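You operate a simulated robot arm through the tools that you are given. There is no shell and no other tool.

You run a simulated robot arm. Do the job below in one go: nothing can be reset, and whatever is moved stays where it is left.

## Task
File the slide on the slide light box in Box L-2, lid back on, and switch the light off.
Fine: slide flat in the box before the lid; leave the other box shut.

Only the result counts: the job must be done as asked and must still hold three seconds after the hand-in. Knocking over, shifting, dropping, spilling or breaking anything else fails it. Lids that push on must go on centred and level and be pressed home; caps that screw on are set level and turned clockwise until they are tight.

## Robot
A 7-joint arm with a two-finger parallel gripper, fixed in place. Base frame: the origin is on the floor under the middle of its stand, x ahead of it, y to its left, z up; the work surface is at about z = 80. Lengths are in cm, angles in degrees, forces in N, time in s.
With the tool pointing down near the work surface it reaches from about 30 to 72 cm from the base axis. Its first joint turns from -166.0 to 166.0 degrees. Payload 3.43 kg.
Tool frame: the origin (TCP) lies between the finger pads and is the grasp point; the fingertips stand 3.4 cm ahead of it; z points along the fingers, y is the line along which they close. The gripper opens to 12.8 cm. The fingers are 2.4 cm wide and 1.2 cm thick; the gripper's body (4.8 by 13 cm) begins 9.6 cm behind the TCP.
Orientation is that of the tool frame in the base frame, as [roll, pitch, yaw] about the fixed x, y, z axes, in that order (R = Rz(yaw) Ry(pitch) Rx(roll)). With the fingers straight down and closing along the base's y, the tool's x points along the base's -x, its y along +y and its z along -z.

## Interface
- The arm moves only by the tool nudge_tool. Its argument "moves" is a list of rows, each a list of 7 numbers: the shift along the tool's x, y, z in cm, then the turn, a rotation vector about the tool's x, y, z in degrees, then the gripper command, from -1 (shut) to 1 (fully open), values between in proportion. In form: [[tx, ty, tz, rx, ry, rz, fingers], ...]. A call has 1 to 20 rows; each row is the pose to reach, as a shift and turn from the pose commanded when the call began, along the tool's axes at that moment. Rows are played at 5 a second. More than 5 cm and 8.6 degrees between two rows, or a gripper value outside its range, and nothing of the call is played. A pose out of reach is approached as far as the arm can. The call stops where the force on the tool passes 40 N (or 10 N more than at its start, if that is more) or the arm is blocked; 0.2 s more then pass. Each finger travels about 10.8 cm/s and halts on what it meets, pressing with about 30 N; the grip force reading is that of the motor and also rises with nothing between the fingers. The clock runs only during rows and for 0.2 s after the last one: add rows that repeat a pose to give the fingers time. The reply holds the time, the measured pose of the TCP, the force on the tool along the base axes, the opening and the grip force, in the units named above and with some noise, with the torque about the TCP (base axes, N m) and any sound that the robot's microphone picked up.
- Cameras (640 x 400 px; columns grow to the right, rows downward): "scene" is fixed at [40.39, 65.3, 155.08]; the picture's right is [-1.00, 0.01, 0.00], its down [0.01, 0.90, -0.44] and it looks along [-0.00, -0.44, -0.90] (base axes); focal length 352 px, centre (320, 200). "wrist" rides on the gripper at [7.6, -1.1, -16] in the tool frame; the picture's right is [0.15, 0.99, 0.00], its down [-0.88, 0.13, -0.46] and it looks along [-0.45, 0.07, 0.89] (tool axes); focal length 234 px, centre (320, 200). There is no depth. A picture from a camera that has moved, and an enlarged one, comes with that camera's place and axes in the base frame and with its lens. The place of the scene camera against the robot may be out by one fixed shift of up to 1.8 cm in any direction.
- grab_frame(camera): a new picture of that camera. No time passes.
- move_column(by): slides the trunk up (or, below 0, down) by that many cm; the arm rides with it, the base frame stays. It gives what a move gives, with no picture.
- inspect(camera, box): a new picture of the part [left, top, right, bottom] of that camera's present view, enlarged. No time passes.
- close_job(): hands the job in; it is judged then, once.

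Places have to be worked out from the pictures, the camera data and where the tool is seen. Open the gripper and draw the arm clear of the work before you hand the job in, unless the task says otherwise.

The tools are called after "Emit:" as a command line: name --pt "numbers of a row" for each row, then --argument value for the rest, lists and objects as JSON in quotes. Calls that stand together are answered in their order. nudge_tool: Moves the arm, as the interface text tells. Its arguments: {"type":"object","properties":{"moves":{"type":"array"}},"required":["moves"]} The other tools are called the same way: move_column (by) moves the trunk up or down; grab_frame (camera) takes a picture; inspect (camera, box) takes an enlarged picture of a part of a camera's view; close_job () hands the job in.

At the start:

```text
time_s: 0.0
tcp_pos: [27.58, 41.59, 105.64]
tool_rot: [-179.9, 0.0, 179.9]
contact_force: [0.3, -0.1, -0.1]
wrist_torque: [0.0, -0.01, 0.01]
opening: 12.8
grasp_force: 0.0
trunk travel left (down, up): [-17.5, 14.9]
```

scene: 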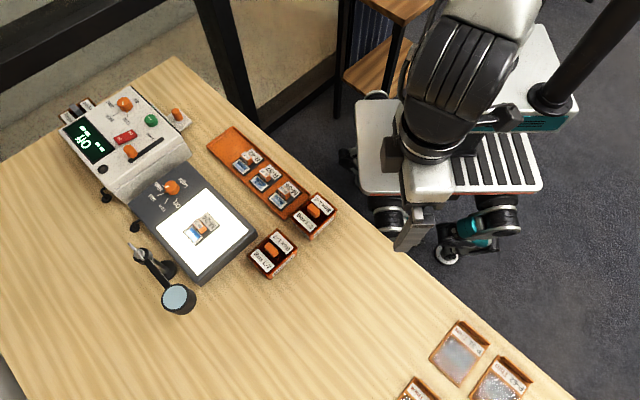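
wrist: 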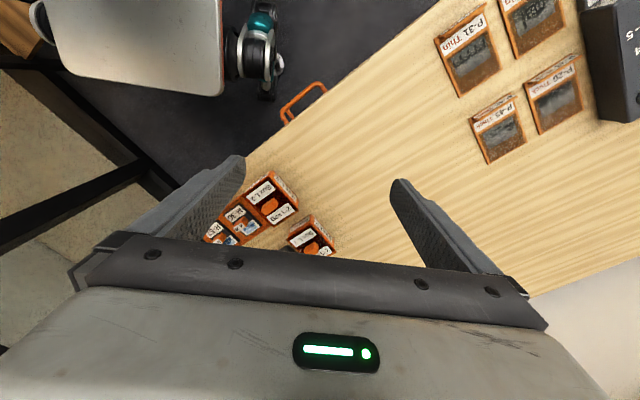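

I'll look closely at the light box, the boxes and the surroundings before moving anything.

Emit:
inspect --camera "scene" --box '[220, 170, 360, 290]'

Emit:
inspect --camera "scene" --box '[120, 150, 270, 320]'

Emit:
inspect --camera "scene" --box '[40, 70, 220, 210]'

Emit:
inspect --camera "wrist" --box '[190, 150, 370, 260]'

```text
3.33 times, centred on (290, 230) of scene
camera zoom: at [40.39, 65.3, 155.08], right [-1.0, 0.01, 0.0], down [0.01, 0.9, -0.44], along [0.0, -0.44, -0.9], focal length 1175 px, centre (420, 100)
```

zoom: 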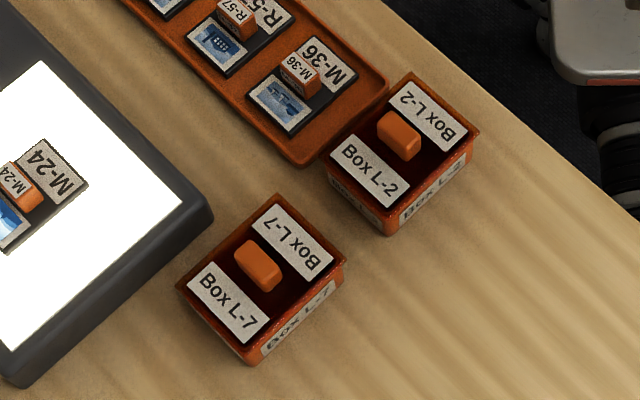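

```text
2.35 times, centred on (195, 235) of scene
camera zoom: at [40.39, 65.3, 155.08], right [-1.0, 0.01, 0.0], down [0.01, 0.9, -0.44], along [0.0, -0.44, -0.9], focal length 829 px, centre (614, 118)
```

zoom: 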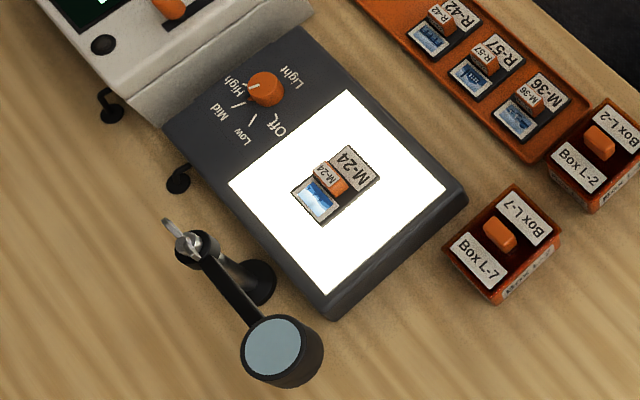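

```text
2.86 times, centred on (130, 140) of scene
camera zoom: at [40.39, 65.3, 155.08], right [-1.0, 0.01, 0.0], down [0.01, 0.9, -0.44], along [0.0, -0.44, -0.9], focal length 1007 px, centre (863, 371)
```

zoom: 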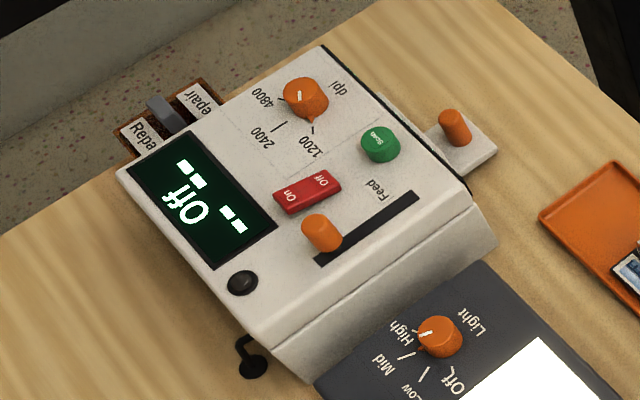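

```text
3.56 times, centred on (280, 205) of wrist
camera zoom: at [20.19, 40.43, 121.6], right [-0.15, 0.99, 0.0], down [0.88, 0.13, 0.46], along [0.45, 0.07, -0.89], focal length 833 px, centre (462, 182)
```

zoom: 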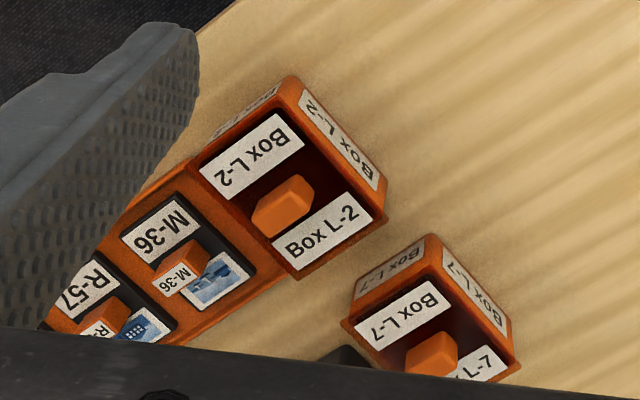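

The scene view puts the lid knob of Box L-2 near (42, 34), Box L-7 near (51, 42), slide M-24 near (66, 37), and the light knob, now on "High", near (74, 28). I'll hover above Box L-2 for a wrist view to pin these down.

Emit:
nudge_tool --pt "-4 -2 0 0 0 0 1" --pt "-8 -4 0 0 0 0 1" --pt "-12 -6 0 0 0 0 1" --pt "-14.4 -6.6 2 0 0 0 1"

Emit:
grab_frame --camera "wrist"

Emit:
grab_frame --camera "scene"

```text
time_s: 1.0
tcp_pos: [42.09, 34.82, 103.61]
tool_rot: [-180.0, 0.0, 180.0]
contact_force: [0.3, -0.2, 0.1]
wrist_torque: [-0.01, -0.04, -0.01]
opening: 12.8
grasp_force: 0.0
trunk travel left (down, up): [-17.5, 14.9]
```

```text
taken
camera wrist: at [34.55, 33.61, 119.51], right [-0.15, 0.99, 0.0], down [0.88, 0.13, 0.46], along [0.45, 0.07, -0.89], focal length 234 px, centre (320, 200)
```

wrist: 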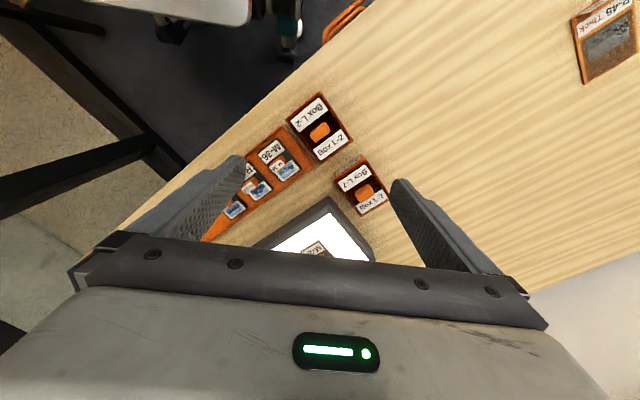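

```text
taken
```

scene: 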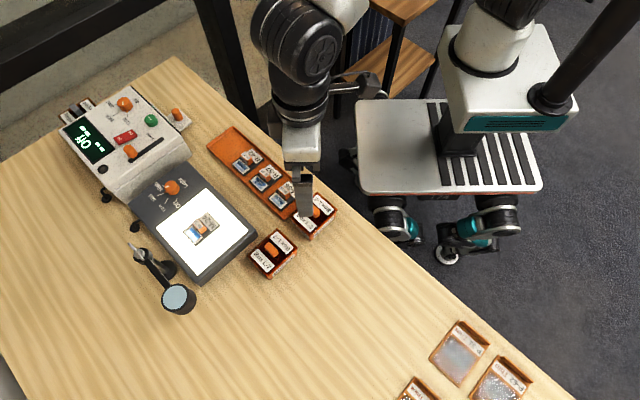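

The two wrist views intersect at about (40.8, 34.8, 86) for the Box L-2 lid knob. Next I'll move toward the light box to view the slide and the light knob, which also tests the reach.

Emit:
nudge_tool --pt "-4.5 0 -1 0 0 0 1" --pt "-9 0 -2 0 0 0 1" --pt "-13.5 -1 -3 0 0 0 1" --pt "-16 -2 -3 0 0 0 1"

Emit:
grab_frame --camera "wrist"

Emit:
inspect --camera "scene" --box '[130, 160, 220, 220]'

```text
time_s: 2.0
tcp_pos: [58.17, 33.09, 106.54]
tool_rot: [-180.0, 0.0, -180.0]
contact_force: [0.5, 0.6, -0.1]
wrist_torque: [-0.02, -0.01, 0.0]
opening: 12.81
grasp_force: 0.0
trunk travel left (down, up): [-17.5, 14.9]
```

```text
taken
camera wrist: at [50.67, 31.87, 122.46], right [-0.15, 0.99, 0.0], down [0.88, 0.13, 0.46], along [0.45, 0.07, -0.89], focal length 234 px, centre (320, 200)
```

wrist: 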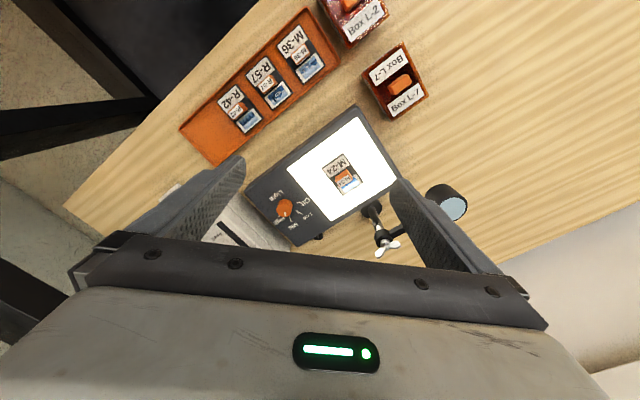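

```text
6.67 times, centred on (175, 190) of scene
camera zoom: at [40.39, 65.3, 155.08], right [-1.0, 0.01, 0.0], down [0.01, 0.9, -0.44], along [0.0, -0.44, -0.9], focal length 2350 px, centre (1287, 267)
```

zoom: 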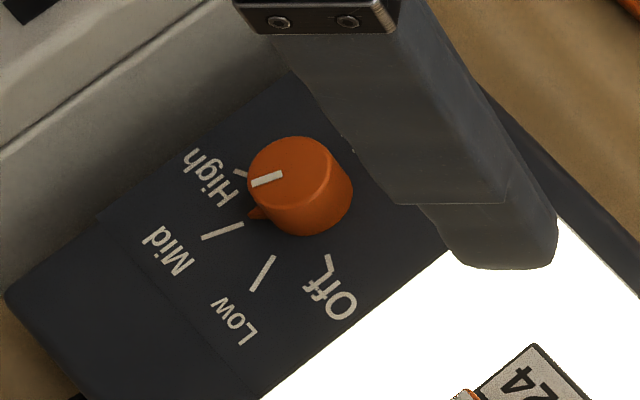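

Reach is fine here. I'll zoom the wrist view on the knob, the slide and the boxes.

Emit:
inspect --camera "wrist" --box '[240, 100, 400, 250]'

Emit:
inspect --camera "wrist" --box '[300, 0, 440, 120]'

Emit:
inspect --camera "wrist" --box '[250, 180, 330, 240]'

```text
2.67 times, centred on (320, 175) of wrist
camera zoom: at [50.67, 31.87, 122.46], right [-0.15, 0.99, 0.0], down [0.88, 0.13, 0.46], along [0.45, 0.07, -0.89], focal length 624 px, centre (320, 267)
```

zoom: 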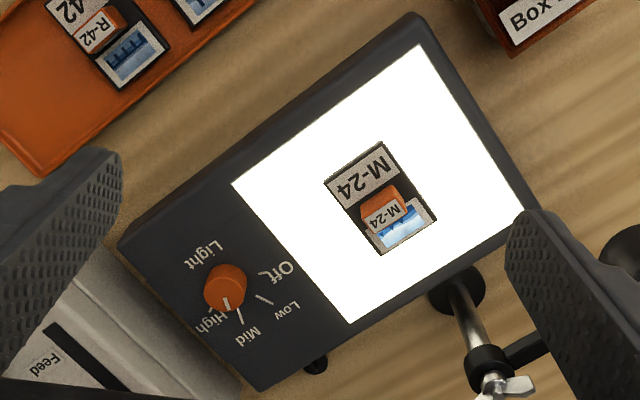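

```text
3.33 times, centred on (370, 60) of wrist
camera zoom: at [50.67, 31.87, 122.46], right [-0.15, 0.99, 0.0], down [0.88, 0.13, 0.46], along [0.45, 0.07, -0.89], focal length 781 px, centre (153, 667)
```

zoom: 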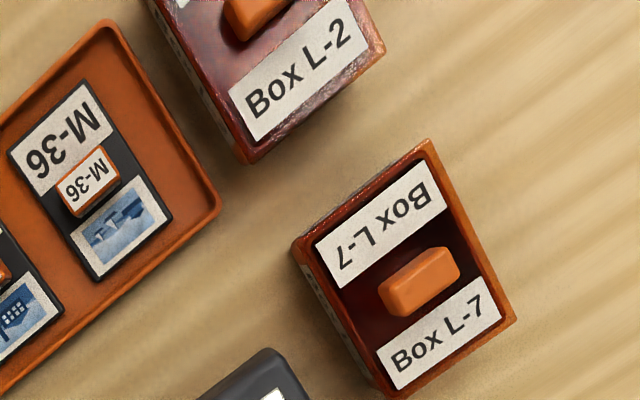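

```text
6.67 times, centred on (290, 210) of wrist
camera zoom: at [50.67, 31.87, 122.46], right [-0.15, 0.99, 0.0], down [0.88, 0.13, 0.46], along [0.45, 0.07, -0.89], focal length 1561 px, centre (520, 133)
```

zoom: 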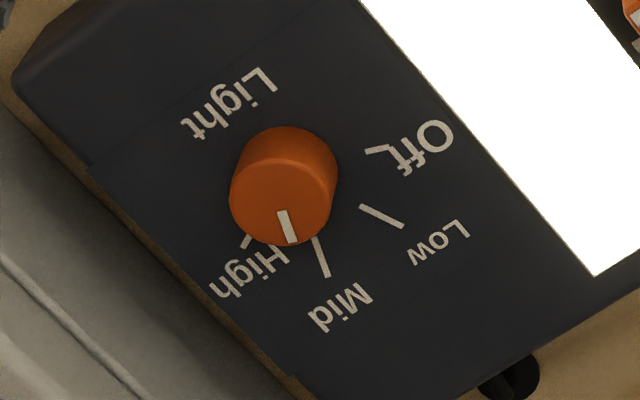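

The light knob's white line is parallel to the "Mid" tick, so Off is about 80° counter-clockwise seen from above. The boxes, slide and handles all lie at about 45° to the base axes. I'll turn the tool 45° and move over the slide at (65, 38) to check reach and get a better look.

Emit:
nudge_tool --pt "-1.1 0.9 0 0 0 7.5 1" --pt "-2.2 1.8 0 0 0 15 1" --pt "-3.3 2.7 0.5 0 0 22.5 1" --pt "-4.4 3.6 1 0 0 30 0.5" --pt "-5.5 4.5 1.5 0 0 37.5 0" --pt "-6.8 5.2 2.5 0 0 45 -0.2" --pt "-6.8 5.2 2.5 0 0 45 -0.2"

Emit:
grab_frame --camera "wrist"

Emit:
grab_frame --camera "scene"

```text
time_s: 3.6
tcp_pos: [60.5, 36.89, 103.68]
tool_rot: [-180.0, 0.0, 134.8]
contact_force: [-0.1, 0.1, -1.1]
wrist_torque: [0.0, 0.04, 0.01]
opening: 5.12
grasp_force: 0.1
out of reach, approached as far as the arm can: row 3, 4, 5, 6, 7
trunk travel left (down, up): [-17.5, 14.9]
```

```text
taken
camera wrist: at [54.47, 41.37, 119.59], right [0.6, 0.8, 0.0], down [0.71, -0.53, 0.46], along [0.37, -0.27, -0.89], focal length 234 px, centre (320, 200)
```

wrist: 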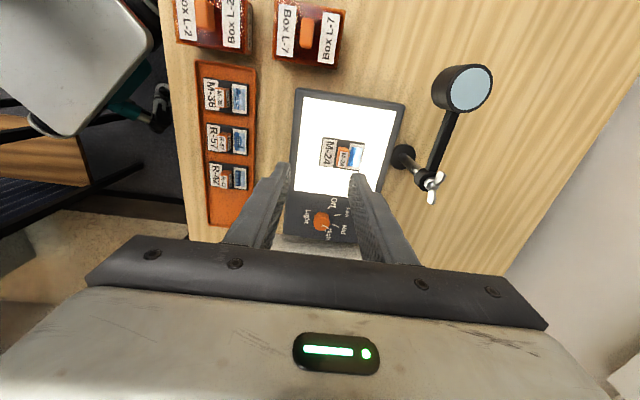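

```text
taken
```

scene: 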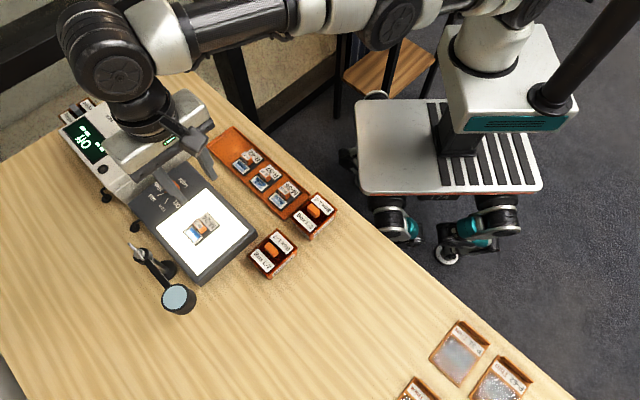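

At z ≈ 104 with a vertical tool the reach ends at about r = 71 cm, so the slide and knob will need either a lower height or an outward tilt. I'll zoom into this view for geometry first.

Emit:
inspect --camera "wrist" --box '[280, 85, 440, 245]'

Emit:
inspect --camera "wrist" --box '[165, 0, 365, 125]'

Emit:
inspect --camera "wrist" --box '[300, 130, 380, 180]'

```text
2.50 times, centred on (360, 165) of wrist
camera zoom: at [54.47, 41.37, 119.59], right [0.6, 0.8, 0.0], down [0.71, -0.53, 0.46], along [0.37, -0.27, -0.89], focal length 585 px, centre (220, 288)
```

zoom: 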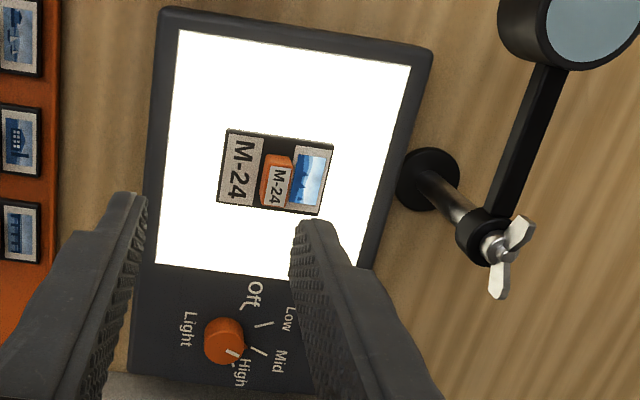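

```text
3.20 times, centred on (265, 62) of wrist
camera zoom: at [54.47, 41.37, 119.59], right [0.6, 0.8, 0.0], down [0.71, -0.53, 0.46], along [0.37, -0.27, -0.89], focal length 749 px, centre (496, 640)
```

zoom: 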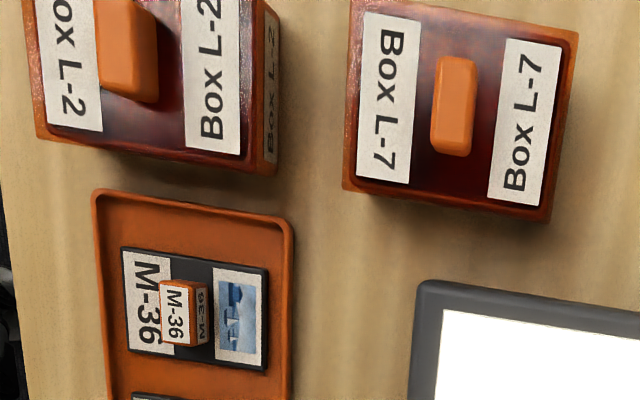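

```text
8.00 times, centred on (340, 155) of wrist
camera zoom: at [54.47, 41.37, 119.59], right [0.6, 0.8, 0.0], down [0.71, -0.53, 0.46], along [0.37, -0.27, -0.89], focal length 1873 px, centre (160, 560)
```

zoom: 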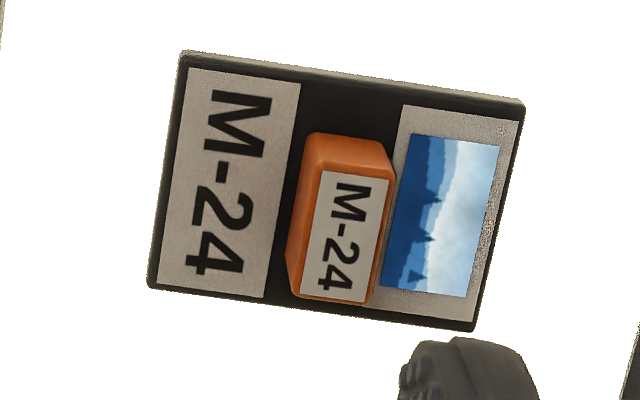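

Two-view geometry puts the slide level at (64.6, 38.0), top z ≈ 84.4, long axis at 45°, with its handle top near z 87. The light knob is near (72, 28.7). Both lie past vertical reach, so I'll take Box L-2 first and hover over it with the fingers closing along 45°.

Emit:
nudge_tool --pt "2.3 -2.9 0 0 0 0 -0.2" --pt "4.6 -5.9 0 0 0 0 -0.2" --pt "6.9 -8.8 0 0 0 0 -0.2" --pt "9.2 -11.7 0 0 0 0 -0.2" --pt "11.5 -14.7 0 0 0 0 -0.2"

Emit:
grab_frame --camera "wrist"

```text
time_s: 4.8
tcp_pos: [42.06, 34.33, 103.8]
tool_rot: [179.9, 0.1, 135.2]
contact_force: [0.7, -0.1, -0.1]
wrist_torque: [-0.01, 0.02, -0.01]
opening: 5.12
grasp_force: 0.1
trunk travel left (down, up): [-17.5, 14.9]
```

```text
taken
camera wrist: at [36.02, 38.8, 119.67], right [0.6, 0.8, 0.0], down [0.71, -0.53, 0.46], along [0.37, -0.27, -0.89], focal length 234 px, centre (320, 200)
```

wrist: 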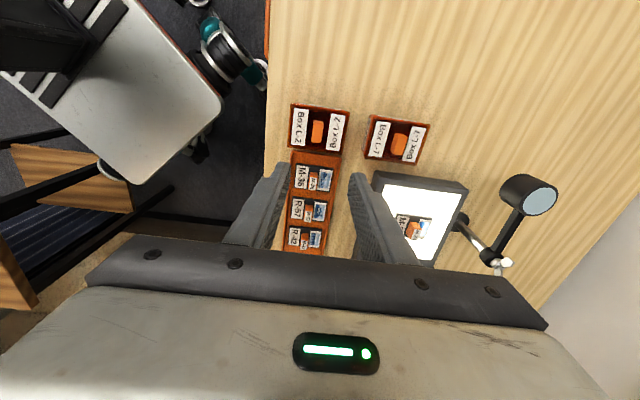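

The shift was measured from the clamped pose, as hoped. I'll zoom on Box L-2 from here, then from lower down.

Emit:
inspect --camera "wrist" --box '[270, 95, 370, 165]'

Emit:
nudge_tool --pt "0 0 4 0 0 0 -0.2" --pt "0 0 8 0 0 0 -0.2"

Emit:
grab_frame --camera "wrist"

```text
5.71 times, centred on (320, 130) of wrist
camera zoom: at [36.02, 38.8, 119.67], right [0.6, 0.8, 0.0], down [0.71, -0.53, 0.46], along [0.37, -0.27, -0.89], focal length 1338 px, centre (320, 600)
```

zoom: 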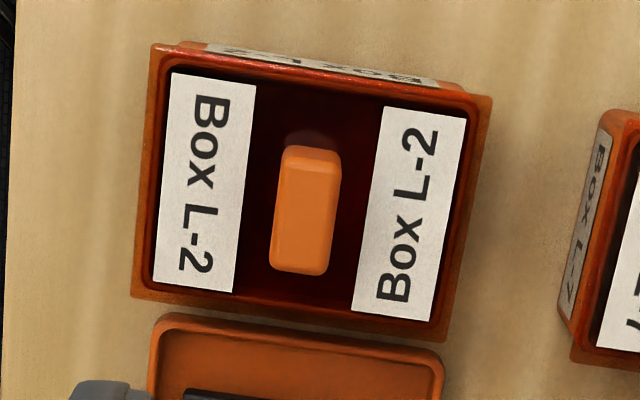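

```text
time_s: 5.4
tcp_pos: [41.87, 34.33, 95.82]
tool_rot: [179.9, 0.1, 135.1]
contact_force: [0.1, -0.4, -0.1]
wrist_torque: [-0.01, -0.02, 0.03]
opening: 5.12
grasp_force: 0.1
trunk travel left (down, up): [-17.5, 14.9]
```

```text
taken
camera wrist: at [35.75, 38.81, 111.69], right [0.6, 0.8, 0.0], down [0.71, -0.53, 0.46], along [0.37, -0.27, -0.89], focal length 234 px, centre (320, 200)
```

wrist: 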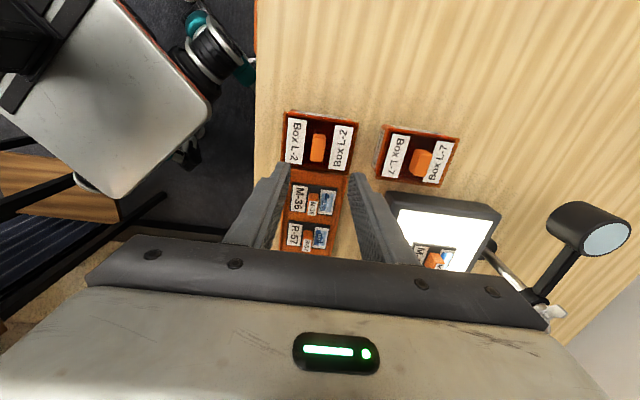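

The outer rim corners put the Box L-2 centre at (41.1, 34.6), yaw about 45.5°, with the lid knob over the same point. I'll zoom once more from this lower height to get the knob and rim heights.

Emit:
inspect --camera "wrist" --box '[270, 100, 370, 180]'

```text
5.00 times, centred on (320, 140) of wrist
camera zoom: at [35.75, 38.81, 111.69], right [0.6, 0.8, 0.0], down [0.71, -0.53, 0.46], along [0.37, -0.27, -0.89], focal length 1171 px, centre (320, 500)
```

zoom: 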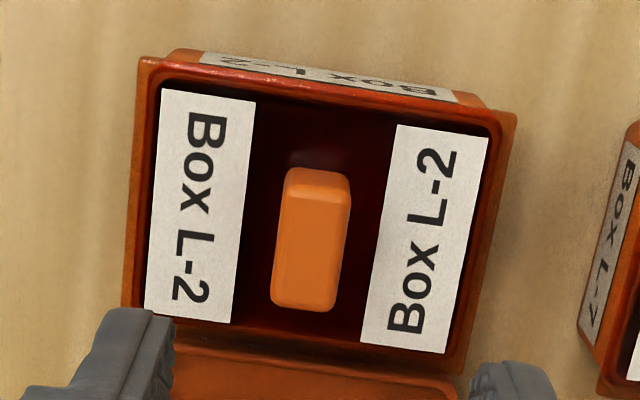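

The rim is at z ≈ 84.0 and the box yaw is about 45.8°. I'll align over the knob with a smaller opening and descend until the tips are just beside it.

Emit:
nudge_tool --pt "0.71 -0.32 1.5 0 0 -0.7 -0.44" --pt "0.71 -0.32 4 0 0 -0.7 -0.44" --pt "0.71 -0.32 6 0 0 -0.7 -0.44" --pt "0.71 -0.32 7.2 0 0 -0.7 -0.44" --pt "0.71 -0.32 7.2 0 0 -0.7 -0.44"

Emit:
inspect --camera "wrist" --box '[220, 100, 420, 260]'

Emit:
inspect --camera "scene" --box '[260, 150, 380, 250]'

```text
time_s: 6.6
tcp_pos: [41.2, 34.6, 88.4]
tool_rot: [-180.0, -0.1, 135.7]
contact_force: [-0.2, 0.0, -0.3]
wrist_torque: [-0.03, 0.04, 0.01]
opening: 3.6
grasp_force: 0.0
trunk travel left (down, up): [-17.5, 14.9]
```

```text
2.50 times, centred on (320, 180) of wrist
camera zoom: at [35.09, 38.99, 104.34], right [0.59, 0.81, 0.0], down [0.72, -0.52, 0.46], along [0.37, -0.27, -0.89], focal length 585 px, centre (320, 250)
```

zoom: 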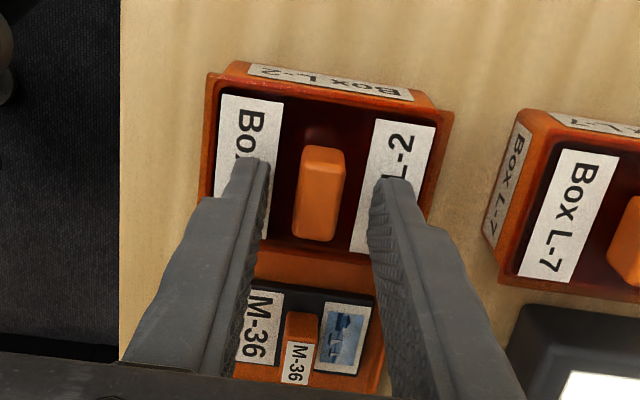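

```text
4.00 times, centred on (320, 200) of scene
camera zoom: at [40.39, 65.3, 155.08], right [-1.0, 0.01, 0.0], down [0.01, 0.9, -0.44], along [0.0, -0.44, -0.9], focal length 1410 px, centre (320, 200)
```

zoom: 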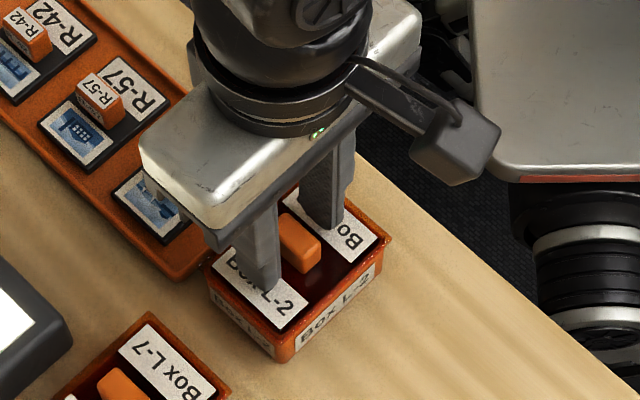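

The fingers straddle the knob evenly. I'll lower 0.9 cm so the tips sit just above the lid, then close.

Emit:
nudge_tool --pt "0 0 0.5 0 0 0 -0.44" --pt "0 0 0.9 0 0 0 -0.44" --pt "0 0 0.9 0 0 0 -0.8" --pt "0 0 0.9 0 0 0 -1" --pt "0 0 0.9 0 0 0 -1" --pt "0 0 0.9 0 0 0 -1"

Emit:
inspect --camera "wrist" --box '[220, 100, 420, 260]'

```text
time_s: 8.0
tcp_pos: [41.39, 34.69, 87.78]
tool_rot: [179.7, 0.0, 135.6]
contact_force: [1.8, 2.0, 20.4]
wrist_torque: [-0.01, 0.02, -0.12]
opening: 1.36
grasp_force: 30.0
trunk travel left (down, up): [-17.5, 14.9]
```

```text
2.50 times, centred on (320, 180) of wrist
camera zoom: at [35.09, 39.05, 103.68], right [0.59, 0.81, 0.0], down [0.72, -0.52, 0.46], along [0.37, -0.26, -0.89], focal length 585 px, centre (320, 250)
```

zoom: 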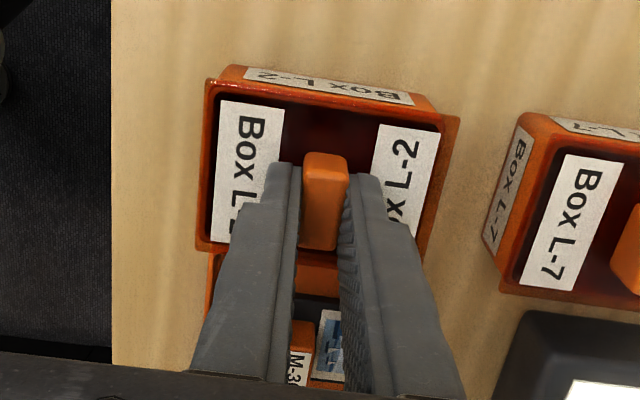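

The tips touch the lid top (z ≈ 84.4) and the knob is gripped, with an opening of 1.36. I'll lift straight up slowly and check that only the lid comes.

Emit:
nudge_tool --pt "0 0 -0.3 0 0 0 -1" --pt "0 0 -0.6 0 0 0 -1" --pt "0 0 -0.9 0 0 0 -1" --pt "0 0 -1.3 0 0 0 -1" --pt "0 0 -1.8 0 0 0 -1" --pt "0 0 -2.5 0 0 0 -1"

Emit:
inspect --camera "wrist" --box '[220, 100, 420, 260]'

Emit:
inspect --camera "scene" --box '[260, 150, 380, 250]'

```text
time_s: 9.4
tcp_pos: [41.15, 34.66, 90.1]
tool_rot: [-180.0, 0.1, 135.8]
contact_force: [0.2, -0.6, -0.3]
wrist_torque: [-0.01, 0.01, -0.01]
opening: 1.34
grasp_force: 29.8
trunk travel left (down, up): [-17.5, 14.9]
```

```text
2.50 times, centred on (320, 180) of wrist
camera zoom: at [35.11, 39.07, 106.05], right [0.59, 0.81, 0.0], down [0.72, -0.52, 0.46], along [0.37, -0.27, -0.89], focal length 585 px, centre (320, 250)
```

zoom: 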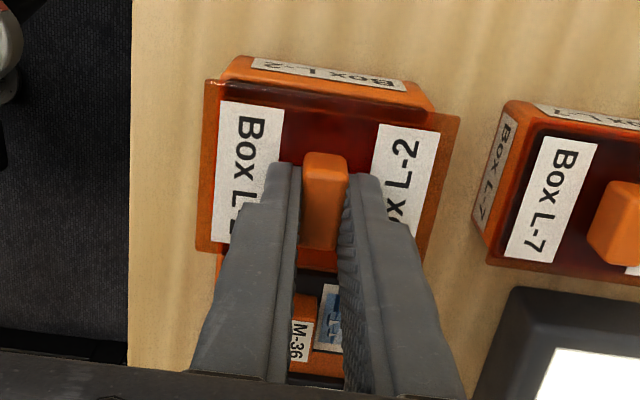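

```text
4.00 times, centred on (320, 200) of scene
camera zoom: at [40.39, 65.3, 155.08], right [-1.0, 0.01, 0.0], down [0.01, 0.9, -0.44], along [0.0, -0.44, -0.9], focal length 1410 px, centre (320, 200)
```

zoom: 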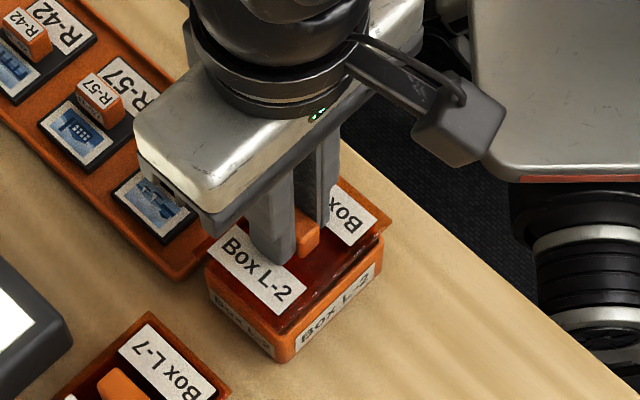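

Only the lid came up, and the box stayed in place. I'll raise it further and carry it to the free table area around (39, 50).

Emit:
nudge_tool --pt "0 0 -3 0 0 0 -1" --pt "0 0 -6 0 0 0 -1" --pt "3 2.4 -7 0 0 0 -1" --pt "6.1 4.8 -7 0 0 0 -1" --pt "9.2 7.2 -7 0 0 0 -1" --pt "12.24 9.58 -7 0 0 0 -1" --pt "12.24 9.58 -7 0 0 0 -1"

Emit:
grab_frame --camera "wrist"

Emit:
grab_frame --camera "scene"

```text
time_s: 11.0
tcp_pos: [39.18, 50.02, 97.17]
tool_rot: [-179.9, -0.1, 135.8]
contact_force: [0.2, 0.4, -0.2]
wrist_torque: [-0.02, 0.01, -0.01]
opening: 1.33
grasp_force: 30.1
trunk travel left (down, up): [-17.5, 14.9]
```

```text
taken
camera wrist: at [32.95, 54.5, 113.14], right [0.59, 0.81, 0.0], down [0.72, -0.52, 0.46], along [0.37, -0.27, -0.89], focal length 234 px, centre (320, 200)
```

wrist: 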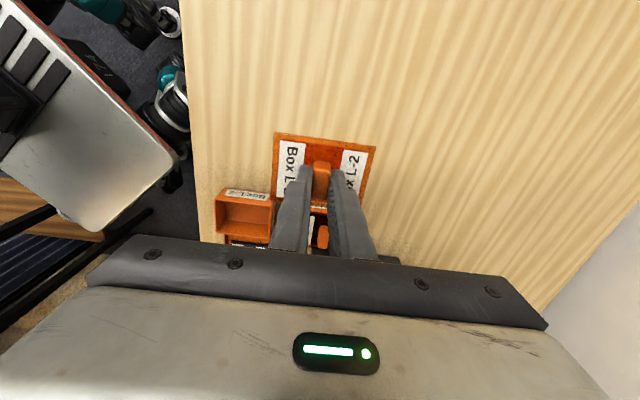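

```text
taken
```

scene: 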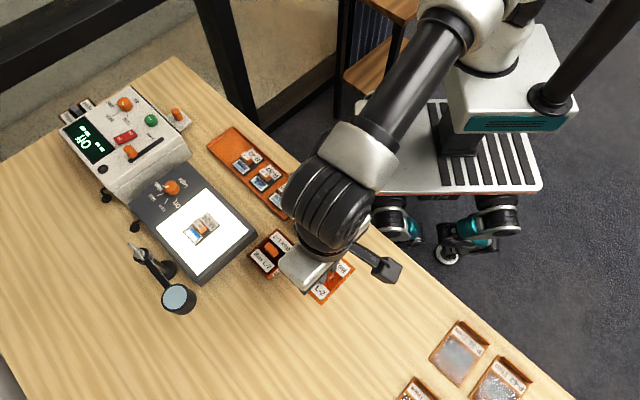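

The lid is level over clear table. I'll lower it to just above the table, then creep down to contact.

Emit:
nudge_tool --pt "0 0 3.5 0 0 0 -1" --pt "0 0 7 0 0 0 -1" --pt "0 0 10 0 0 0 -1" --pt "0 0 11 0 0 0 -1" --pt "0 0 11 0 0 0 -1"

Emit:
inspect --camera "wrist" --box '[200, 100, 440, 260]'

Emit:
inspect --camera "scene" --box '[240, 190, 400, 330]'

```text
time_s: 12.2
tcp_pos: [39.06, 50.09, 86.14]
tool_rot: [179.9, 0.0, 135.7]
contact_force: [0.0, 0.4, 0.1]
wrist_torque: [-0.03, 0.02, 0.0]
opening: 1.35
grasp_force: 29.6
trunk travel left (down, up): [-17.5, 14.9]
```

```text
2.50 times, centred on (320, 180) of wrist
camera zoom: at [32.93, 54.58, 102.04], right [0.59, 0.81, 0.0], down [0.72, -0.52, 0.46], along [0.37, -0.27, -0.89], focal length 585 px, centre (320, 250)
```

zoom: 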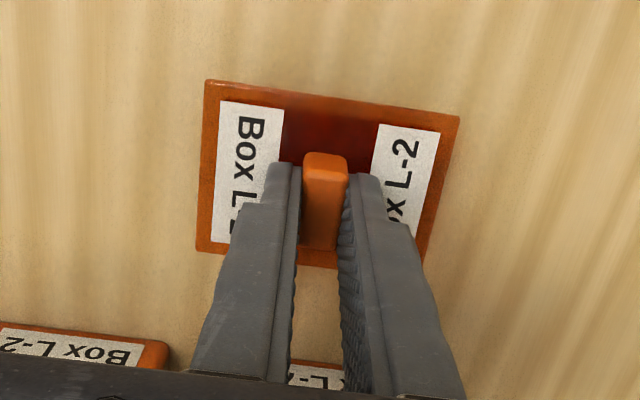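

```text
2.86 times, centred on (320, 260) of scene
camera zoom: at [40.39, 65.3, 155.08], right [-1.0, 0.01, 0.0], down [0.01, 0.9, -0.44], along [0.0, -0.44, -0.9], focal length 1007 px, centre (320, 29)
```

zoom: 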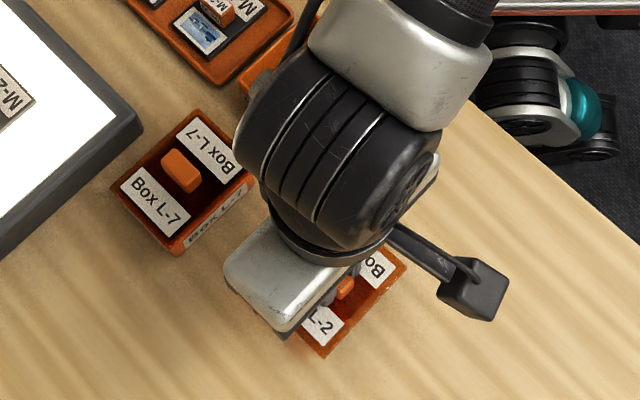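

Still clear of the table with no force. I'll creep down in small steps until there is contact.

Emit:
nudge_tool --pt "0 0 0.3 0 0 0 -1" --pt "0 0 0.6 0 0 0 -1" --pt "0 0 0.8 0 0 0 -1" --pt "0 0 1.0 0 0 0 -1"

```text
time_s: 13.2
tcp_pos: [39.1, 50.19, 85.16]
tool_rot: [-180.0, -0.1, 135.7]
contact_force: [-0.2, -0.3, 0.8]
wrist_torque: [0.01, 0.0, -0.03]
opening: 1.34
grasp_force: 29.8
trunk travel left (down, up): [-17.5, 14.9]
```

Emit:
nudge_tool --pt "0 0 0.15 0 0 0 -1" --pt "0 0 0.3 0 0 0 -1" --pt "0 0 0.45 0 0 0 -1"

```text
time_s: 14.0
tcp_pos: [39.19, 50.1, 84.69]
tool_rot: [-180.0, 0.0, 135.7]
contact_force: [-0.4, 0.2, -0.9]
wrist_torque: [-0.01, -0.03, 0.02]
opening: 1.34
grasp_force: 29.6
trunk travel left (down, up): [-17.5, 14.9]
```

No contact yet at z = 84.7, so I'll keep creeping down.

Emit:
nudge_tool --pt "0 0 0.12 0 0 0 -1" --pt "0 0 0.24 0 0 0 -1" --pt "0 0 0.36 0 0 0 -1"

```text
time_s: 14.8
tcp_pos: [39.19, 50.15, 84.31]
tool_rot: [-179.9, 0.0, 135.7]
contact_force: [-0.2, -1.0, 2.0]
wrist_torque: [-0.05, 0.03, 0.02]
opening: 1.37
grasp_force: 30.5
trunk travel left (down, up): [-17.5, 14.9]
```

Contact may be starting at 84.3, so I'll take one more small step to confirm.

Emit:
nudge_tool --pt "0 0 0.08 0 0 0 -1" --pt "0 0 0.15 0 0 0 -1"

```text
time_s: 15.4
tcp_pos: [39.17, 50.0, 84.47]
tool_rot: [179.8, 0.0, 135.7]
contact_force: [-0.6, -2.3, 14.2]
wrist_torque: [-0.13, 0.03, -0.05]
opening: 1.37
grasp_force: 30.1
trunk travel left (down, up): [-17.5, 14.9]
```

The lid is resting on the table with 14 N of contact. I'll ease off slightly, open the fingers and rise straight up.

Emit:
nudge_tool --pt "0 0 -0.2 0 0 0 -1" --pt "0 0 -0.2 0 0 0 -0.6" --pt "0 0 -0.2 0 0 0 -0.44" --pt "0 0 -0.2 0 0 0 -0.44" --pt "0 0 -1.5 0 0 0 -0.44" --pt "0 0 -5 0 0 0 -0.44" --pt "0 0 -9 0 0 0 -0.44" --pt "0 0 -13 0 0 0 -0.44"

Emit:
grab_frame --camera "wrist"

```text
time_s: 17.2
tcp_pos: [39.3, 50.08, 97.18]
tool_rot: [-180.0, -0.1, 135.7]
contact_force: [-0.2, 0.3, -0.6]
wrist_torque: [-0.03, 0.0, 0.03]
opening: 3.57
grasp_force: 0.1
trunk travel left (down, up): [-17.5, 14.9]
```

```text
taken
camera wrist: at [33.1, 54.45, 113.13], right [0.59, 0.81, 0.0], down [0.72, -0.52, 0.46], along [0.37, -0.27, -0.89], focal length 234 px, centre (320, 200)
```

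wrist: 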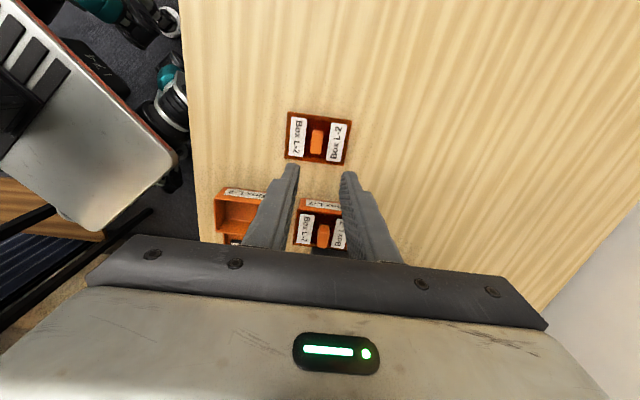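

The lid sits flat on the table at about (39.2, 50.1). Now I'll move back above the open box to look at its inside.

Emit:
nudge_tool --pt "-3.2 -2.3 -2 0 0 0 -0.2" --pt "-6.5 -4.6 -4 0 0 0 -0.2" --pt "-9.7 -7 -6 0 0 0 -0.2" --pt "-12.97 -9.28 -6 0 0 0 -0.2"

Emit:
inspect --camera "wrist" --box '[260, 95, 380, 170]'

Emit:
inspect --camera "scene" --box '[240, 170, 380, 320]'

```text
time_s: 18.2
tcp_pos: [41.9, 34.32, 103.14]
tool_rot: [180.0, 0.0, 135.7]
contact_force: [-1.0, -0.5, 0.0]
wrist_torque: [-0.03, -0.03, 0.0]
opening: 5.09
grasp_force: 0.1
trunk travel left (down, up): [-17.5, 14.9]
```

```text
5.33 times, centred on (320, 132) of wrist
camera zoom: at [35.73, 38.87, 119.03], right [0.59, 0.81, 0.0], down [0.72, -0.52, 0.46], along [0.37, -0.27, -0.89], focal length 1249 px, centre (320, 560)
```

zoom: 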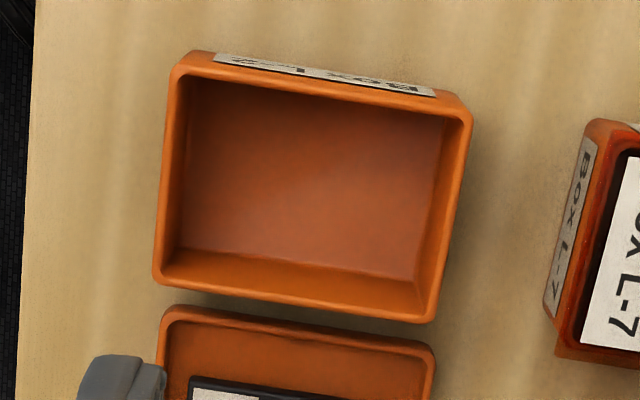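

```text
2.67 times, centred on (310, 245) of scene
camera zoom: at [40.39, 65.3, 155.08], right [-1.0, 0.01, 0.0], down [0.01, 0.9, -0.44], along [0.0, -0.44, -0.9], focal length 940 px, centre (347, 80)
```

zoom: 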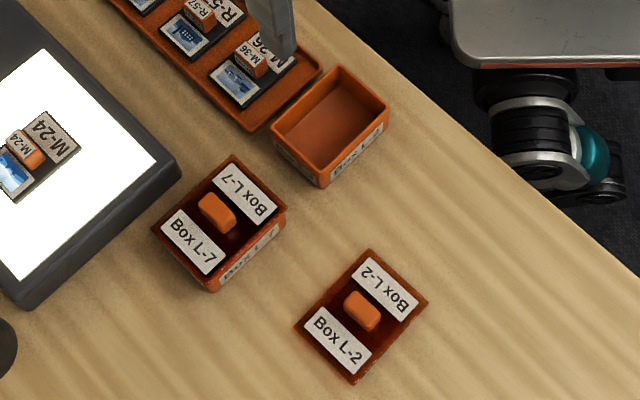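

The empty box's interior is about 7.3 × 5.1 cm, centred on (41.14, 34.6), and the slide is about 6.5 × 4.55 cm. To reach the slide I'll turn the tool so the fingers close across the handle's ends (135°). That lets me lean outward about the closing axis without tilting the slide.

Emit:
nudge_tool --pt "-1.04 1.1 0.26 0 0 -7.475 -0.2" --pt "-2.08 2.19 0.52 0 0 -14.95 -0.2" --pt "-3.12 3.29 0.78 0 0 -22.43 -0.2" --pt "-4.15 4.38 1.03 0 0 -29.9 -0.2" --pt "-5.19 5.48 1.29 0 0 -37.38 -0.2" --pt "-6.23 6.57 1.55 0 0 -44.85 -0.2" --pt "-7.27 7.67 1.81 0 0 -52.33 -0.2" --pt "-8.31 8.76 2.07 0 0 -59.8 -0.2" --pt "-9.35 9.86 2.33 0 0 -67.28 -0.2" --pt "-10.38 10.95 2.58 0 0 -74.75 -0.2" --pt "-11.42 12.05 2.84 0 0 -82.23 -0.2" --pt "-12.46 13.14 3.1 0 0 -89.7 -0.2"

Emit:
grab_frame --camera "wrist"

Emit:
grab_frame --camera "scene"

```text
time_s: 20.8
tcp_pos: [60.04, 35.17, 99.93]
tool_rot: [-179.9, -0.1, -134.4]
contact_force: [0.0, -0.7, 1.3]
wrist_torque: [0.01, -0.02, -0.03]
opening: 5.11
grasp_force: 0.0
trunk travel left (down, up): [-17.5, 14.9]
```

```text
taken
camera wrist: at [55.66, 28.79, 115.93], right [-0.81, 0.59, 0.0], down [0.52, 0.72, 0.46], along [0.27, 0.37, -0.89], focal length 234 px, centre (320, 200)
```

wrist: 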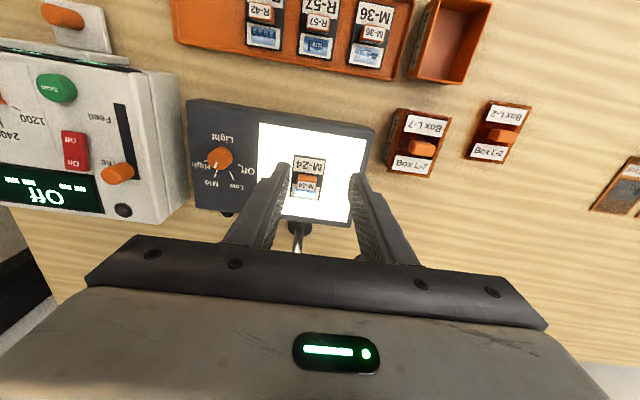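

```text
taken
```

scene: 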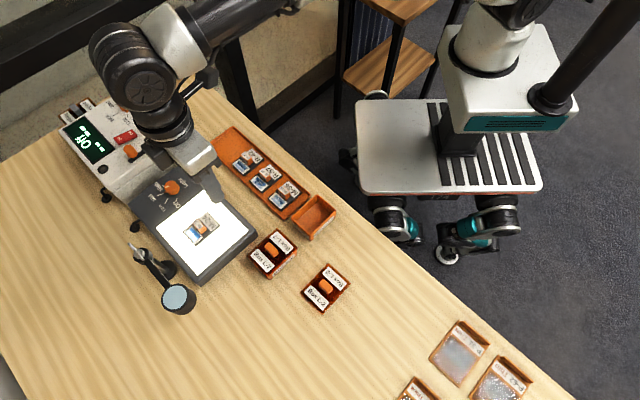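

Now with the camera on the robot side, I'll zoom on the slide and the knob.

Emit:
inspect --camera "wrist" --box '[270, 140, 370, 215]'

Emit:
inspect --camera "wrist" --box '[180, 110, 280, 220]'

```text
5.33 times, centred on (320, 178) of wrist
camera zoom: at [55.66, 28.79, 115.93], right [-0.81, 0.59, 0.0], down [0.52, 0.72, 0.46], along [0.27, 0.37, -0.89], focal length 1249 px, centre (320, 320)
```

zoom: 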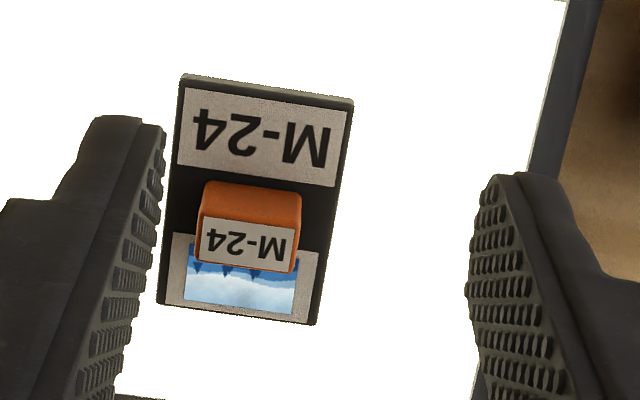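

```text
3.64 times, centred on (230, 165) of wrist
camera zoom: at [55.66, 28.79, 115.93], right [-0.81, 0.59, 0.0], down [0.52, 0.72, 0.46], along [0.27, 0.37, -0.89], focal length 852 px, centre (647, 327)
```

zoom: 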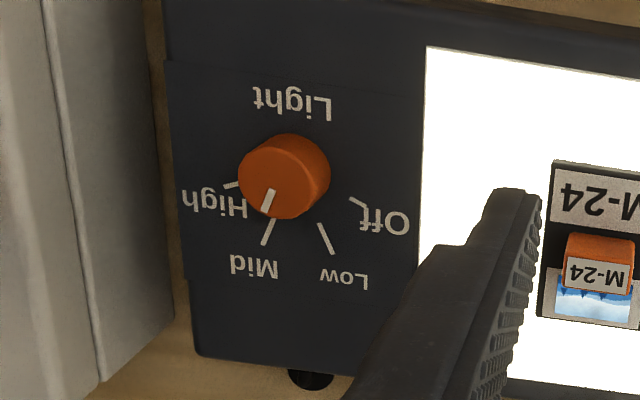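

All views agree: slide centre (64.57, 37.98), slide top z 84.4, handle top z 87. I'll tilt the tool 15° outward about the closing axis and move to above the handle.

Emit:
nudge_tool --pt "-0.5 -0.3 0 0 -5 0 -0.2" --pt "-1.5 -0.5 0.5 0 -10 0 -0.2" --pt "-2.8 -0.8 2 0 -15 0 -0.2" --pt "-4.0 -1.1 3.5 0 -15 0 -0.2" --pt "-4.53 -1.28 4.93 0 -15 0 -0.2" --pt "-4.53 -1.28 4.93 0 -15 0 -0.2"

Emit:
grab_frame --camera "wrist"

```text
time_s: 22.2
tcp_pos: [64.28, 37.32, 95.14]
tool_rot: [-179.9, 15.0, -134.6]
contact_force: [0.2, 0.8, 0.0]
wrist_torque: [-0.01, -0.02, -0.03]
opening: 5.12
grasp_force: 0.1
trunk travel left (down, up): [-17.5, 14.9]
```

```text
taken
camera wrist: at [57.04, 28.39, 108.55], right [-0.8, 0.59, -0.04], down [0.42, 0.61, 0.67], along [0.42, 0.52, -0.74], focal length 234 px, centre (320, 200)
```

wrist: 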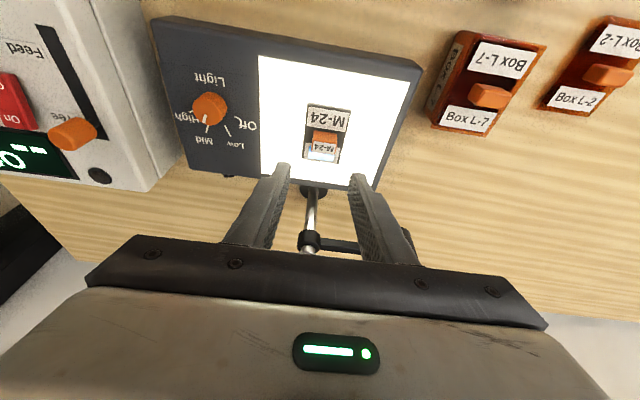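

Reach is good with the 15° lean. I'll descend vertically 5 cm (in the tilted tool axes) and check the alignment with the handle.

Emit:
nudge_tool --pt "0.52 0 1.93 0 0 0 -0.2" --pt "1.04 0 3.86 0 0 0 -0.2" --pt "1.29 0 4.83 0 0 0 -0.2" --pt "1.29 0 4.83 0 0 0 -0.2"

Emit:
inspect --camera "wrist" --box '[250, 100, 390, 240]'

Emit:
inspect --camera "scene" --box '[140, 180, 280, 300]'

```text
time_s: 23.2
tcp_pos: [64.34, 37.49, 90.2]
tool_rot: [-179.9, 15.1, -134.7]
contact_force: [-0.7, -0.2, 0.0]
wrist_torque: [-0.01, -0.02, 0.0]
opening: 5.12
grasp_force: 0.1
trunk travel left (down, up): [-17.5, 14.9]
```

```text
2.86 times, centred on (320, 170) of wrist
camera zoom: at [57.11, 28.36, 103.59], right [-0.8, 0.59, -0.04], down [0.42, 0.61, 0.67], along [0.42, 0.52, -0.74], focal length 669 px, centre (320, 286)
```

zoom: 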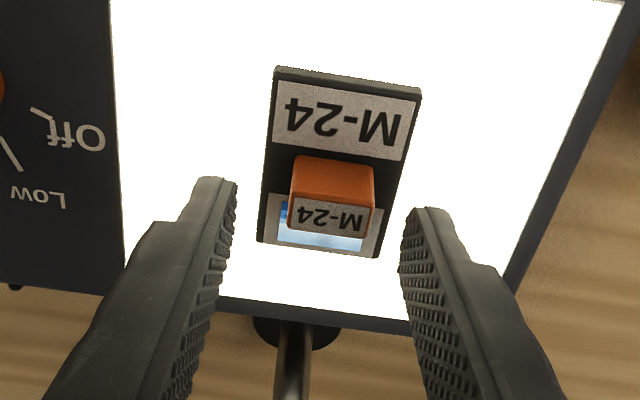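

```text
3.33 times, centred on (210, 240) of scene
camera zoom: at [40.39, 65.3, 155.08], right [-1.0, 0.01, 0.0], down [0.01, 0.9, -0.44], along [0.0, -0.44, -0.9], focal length 1175 px, centre (687, 67)
```

zoom: 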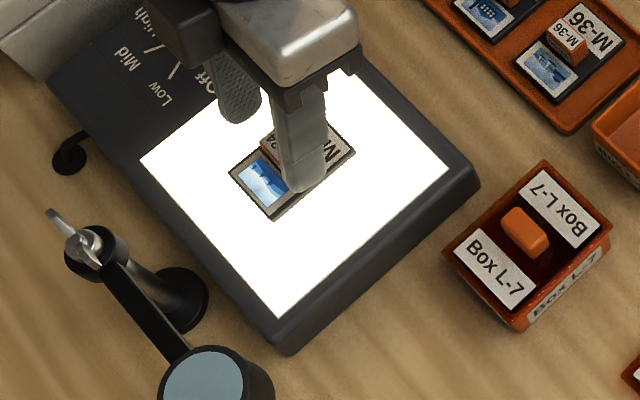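

The handle sits about 0.3 cm toward +y of the finger midline. I'll correct that, descend the last 1.6 cm and close on the handle.

Emit:
nudge_tool --pt "0 0.28 0 0 0 0 -0.2" --pt "0.2 0.28 0.8 0 0 0 -0.2" --pt "0.41 0.28 1.55 0 0 0 -0.3" --pt "0.41 0.28 1.55 0 0 0 -0.4"

Emit:
inspect --camera "wrist" --box '[250, 100, 390, 240]'

```text
time_s: 24.2
tcp_pos: [64.03, 37.65, 88.55]
tool_rot: [-179.9, 15.0, -134.6]
contact_force: [-0.1, -0.1, 0.2]
wrist_torque: [0.0, 0.0, 0.02]
opening: 3.83
grasp_force: 0.0
trunk travel left (down, up): [-17.5, 14.9]
```

```text
2.86 times, centred on (320, 170) of wrist
camera zoom: at [56.87, 28.57, 101.95], right [-0.8, 0.59, -0.04], down [0.42, 0.61, 0.67], along [0.42, 0.52, -0.74], focal length 669 px, centre (320, 286)
```

zoom: 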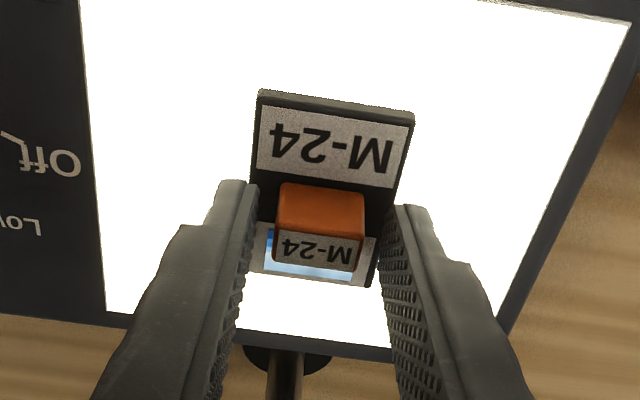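

The handle is now centred between the fingers. Closing.

Emit:
nudge_tool --pt "0 0 0 0 0 0 -0.55" --pt "0 0 0 0 0 0 -0.7" --pt "0 0 0 0 0 0 -1" --pt "0 0 0 0 0 0 -1" --pt "0 0 0 0 0 0 -1"

Emit:
inspect --camera "wrist" --box '[250, 100, 390, 240]'

```text
time_s: 25.4
tcp_pos: [64.01, 37.65, 88.44]
tool_rot: [-180.0, 15.0, -134.6]
contact_force: [-0.6, 0.3, 0.5]
wrist_torque: [-0.04, 0.04, 0.0]
opening: 2.47
grasp_force: 29.8
trunk travel left (down, up): [-17.5, 14.9]
```

```text
2.86 times, centred on (320, 170) of wrist
camera zoom: at [56.87, 28.57, 101.96], right [-0.8, 0.59, -0.04], down [0.42, 0.61, 0.67], along [0.42, 0.52, -0.74], focal length 669 px, centre (320, 286)
```

zoom: 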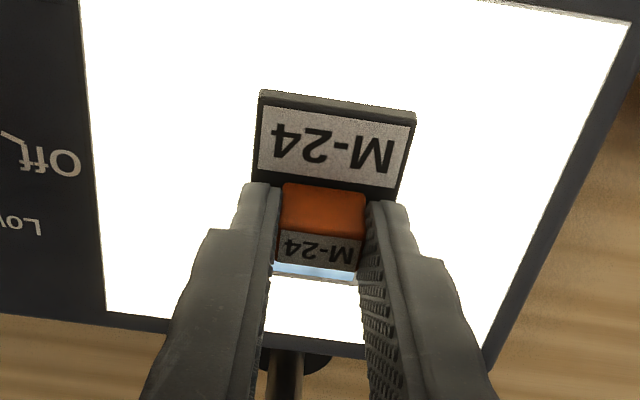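

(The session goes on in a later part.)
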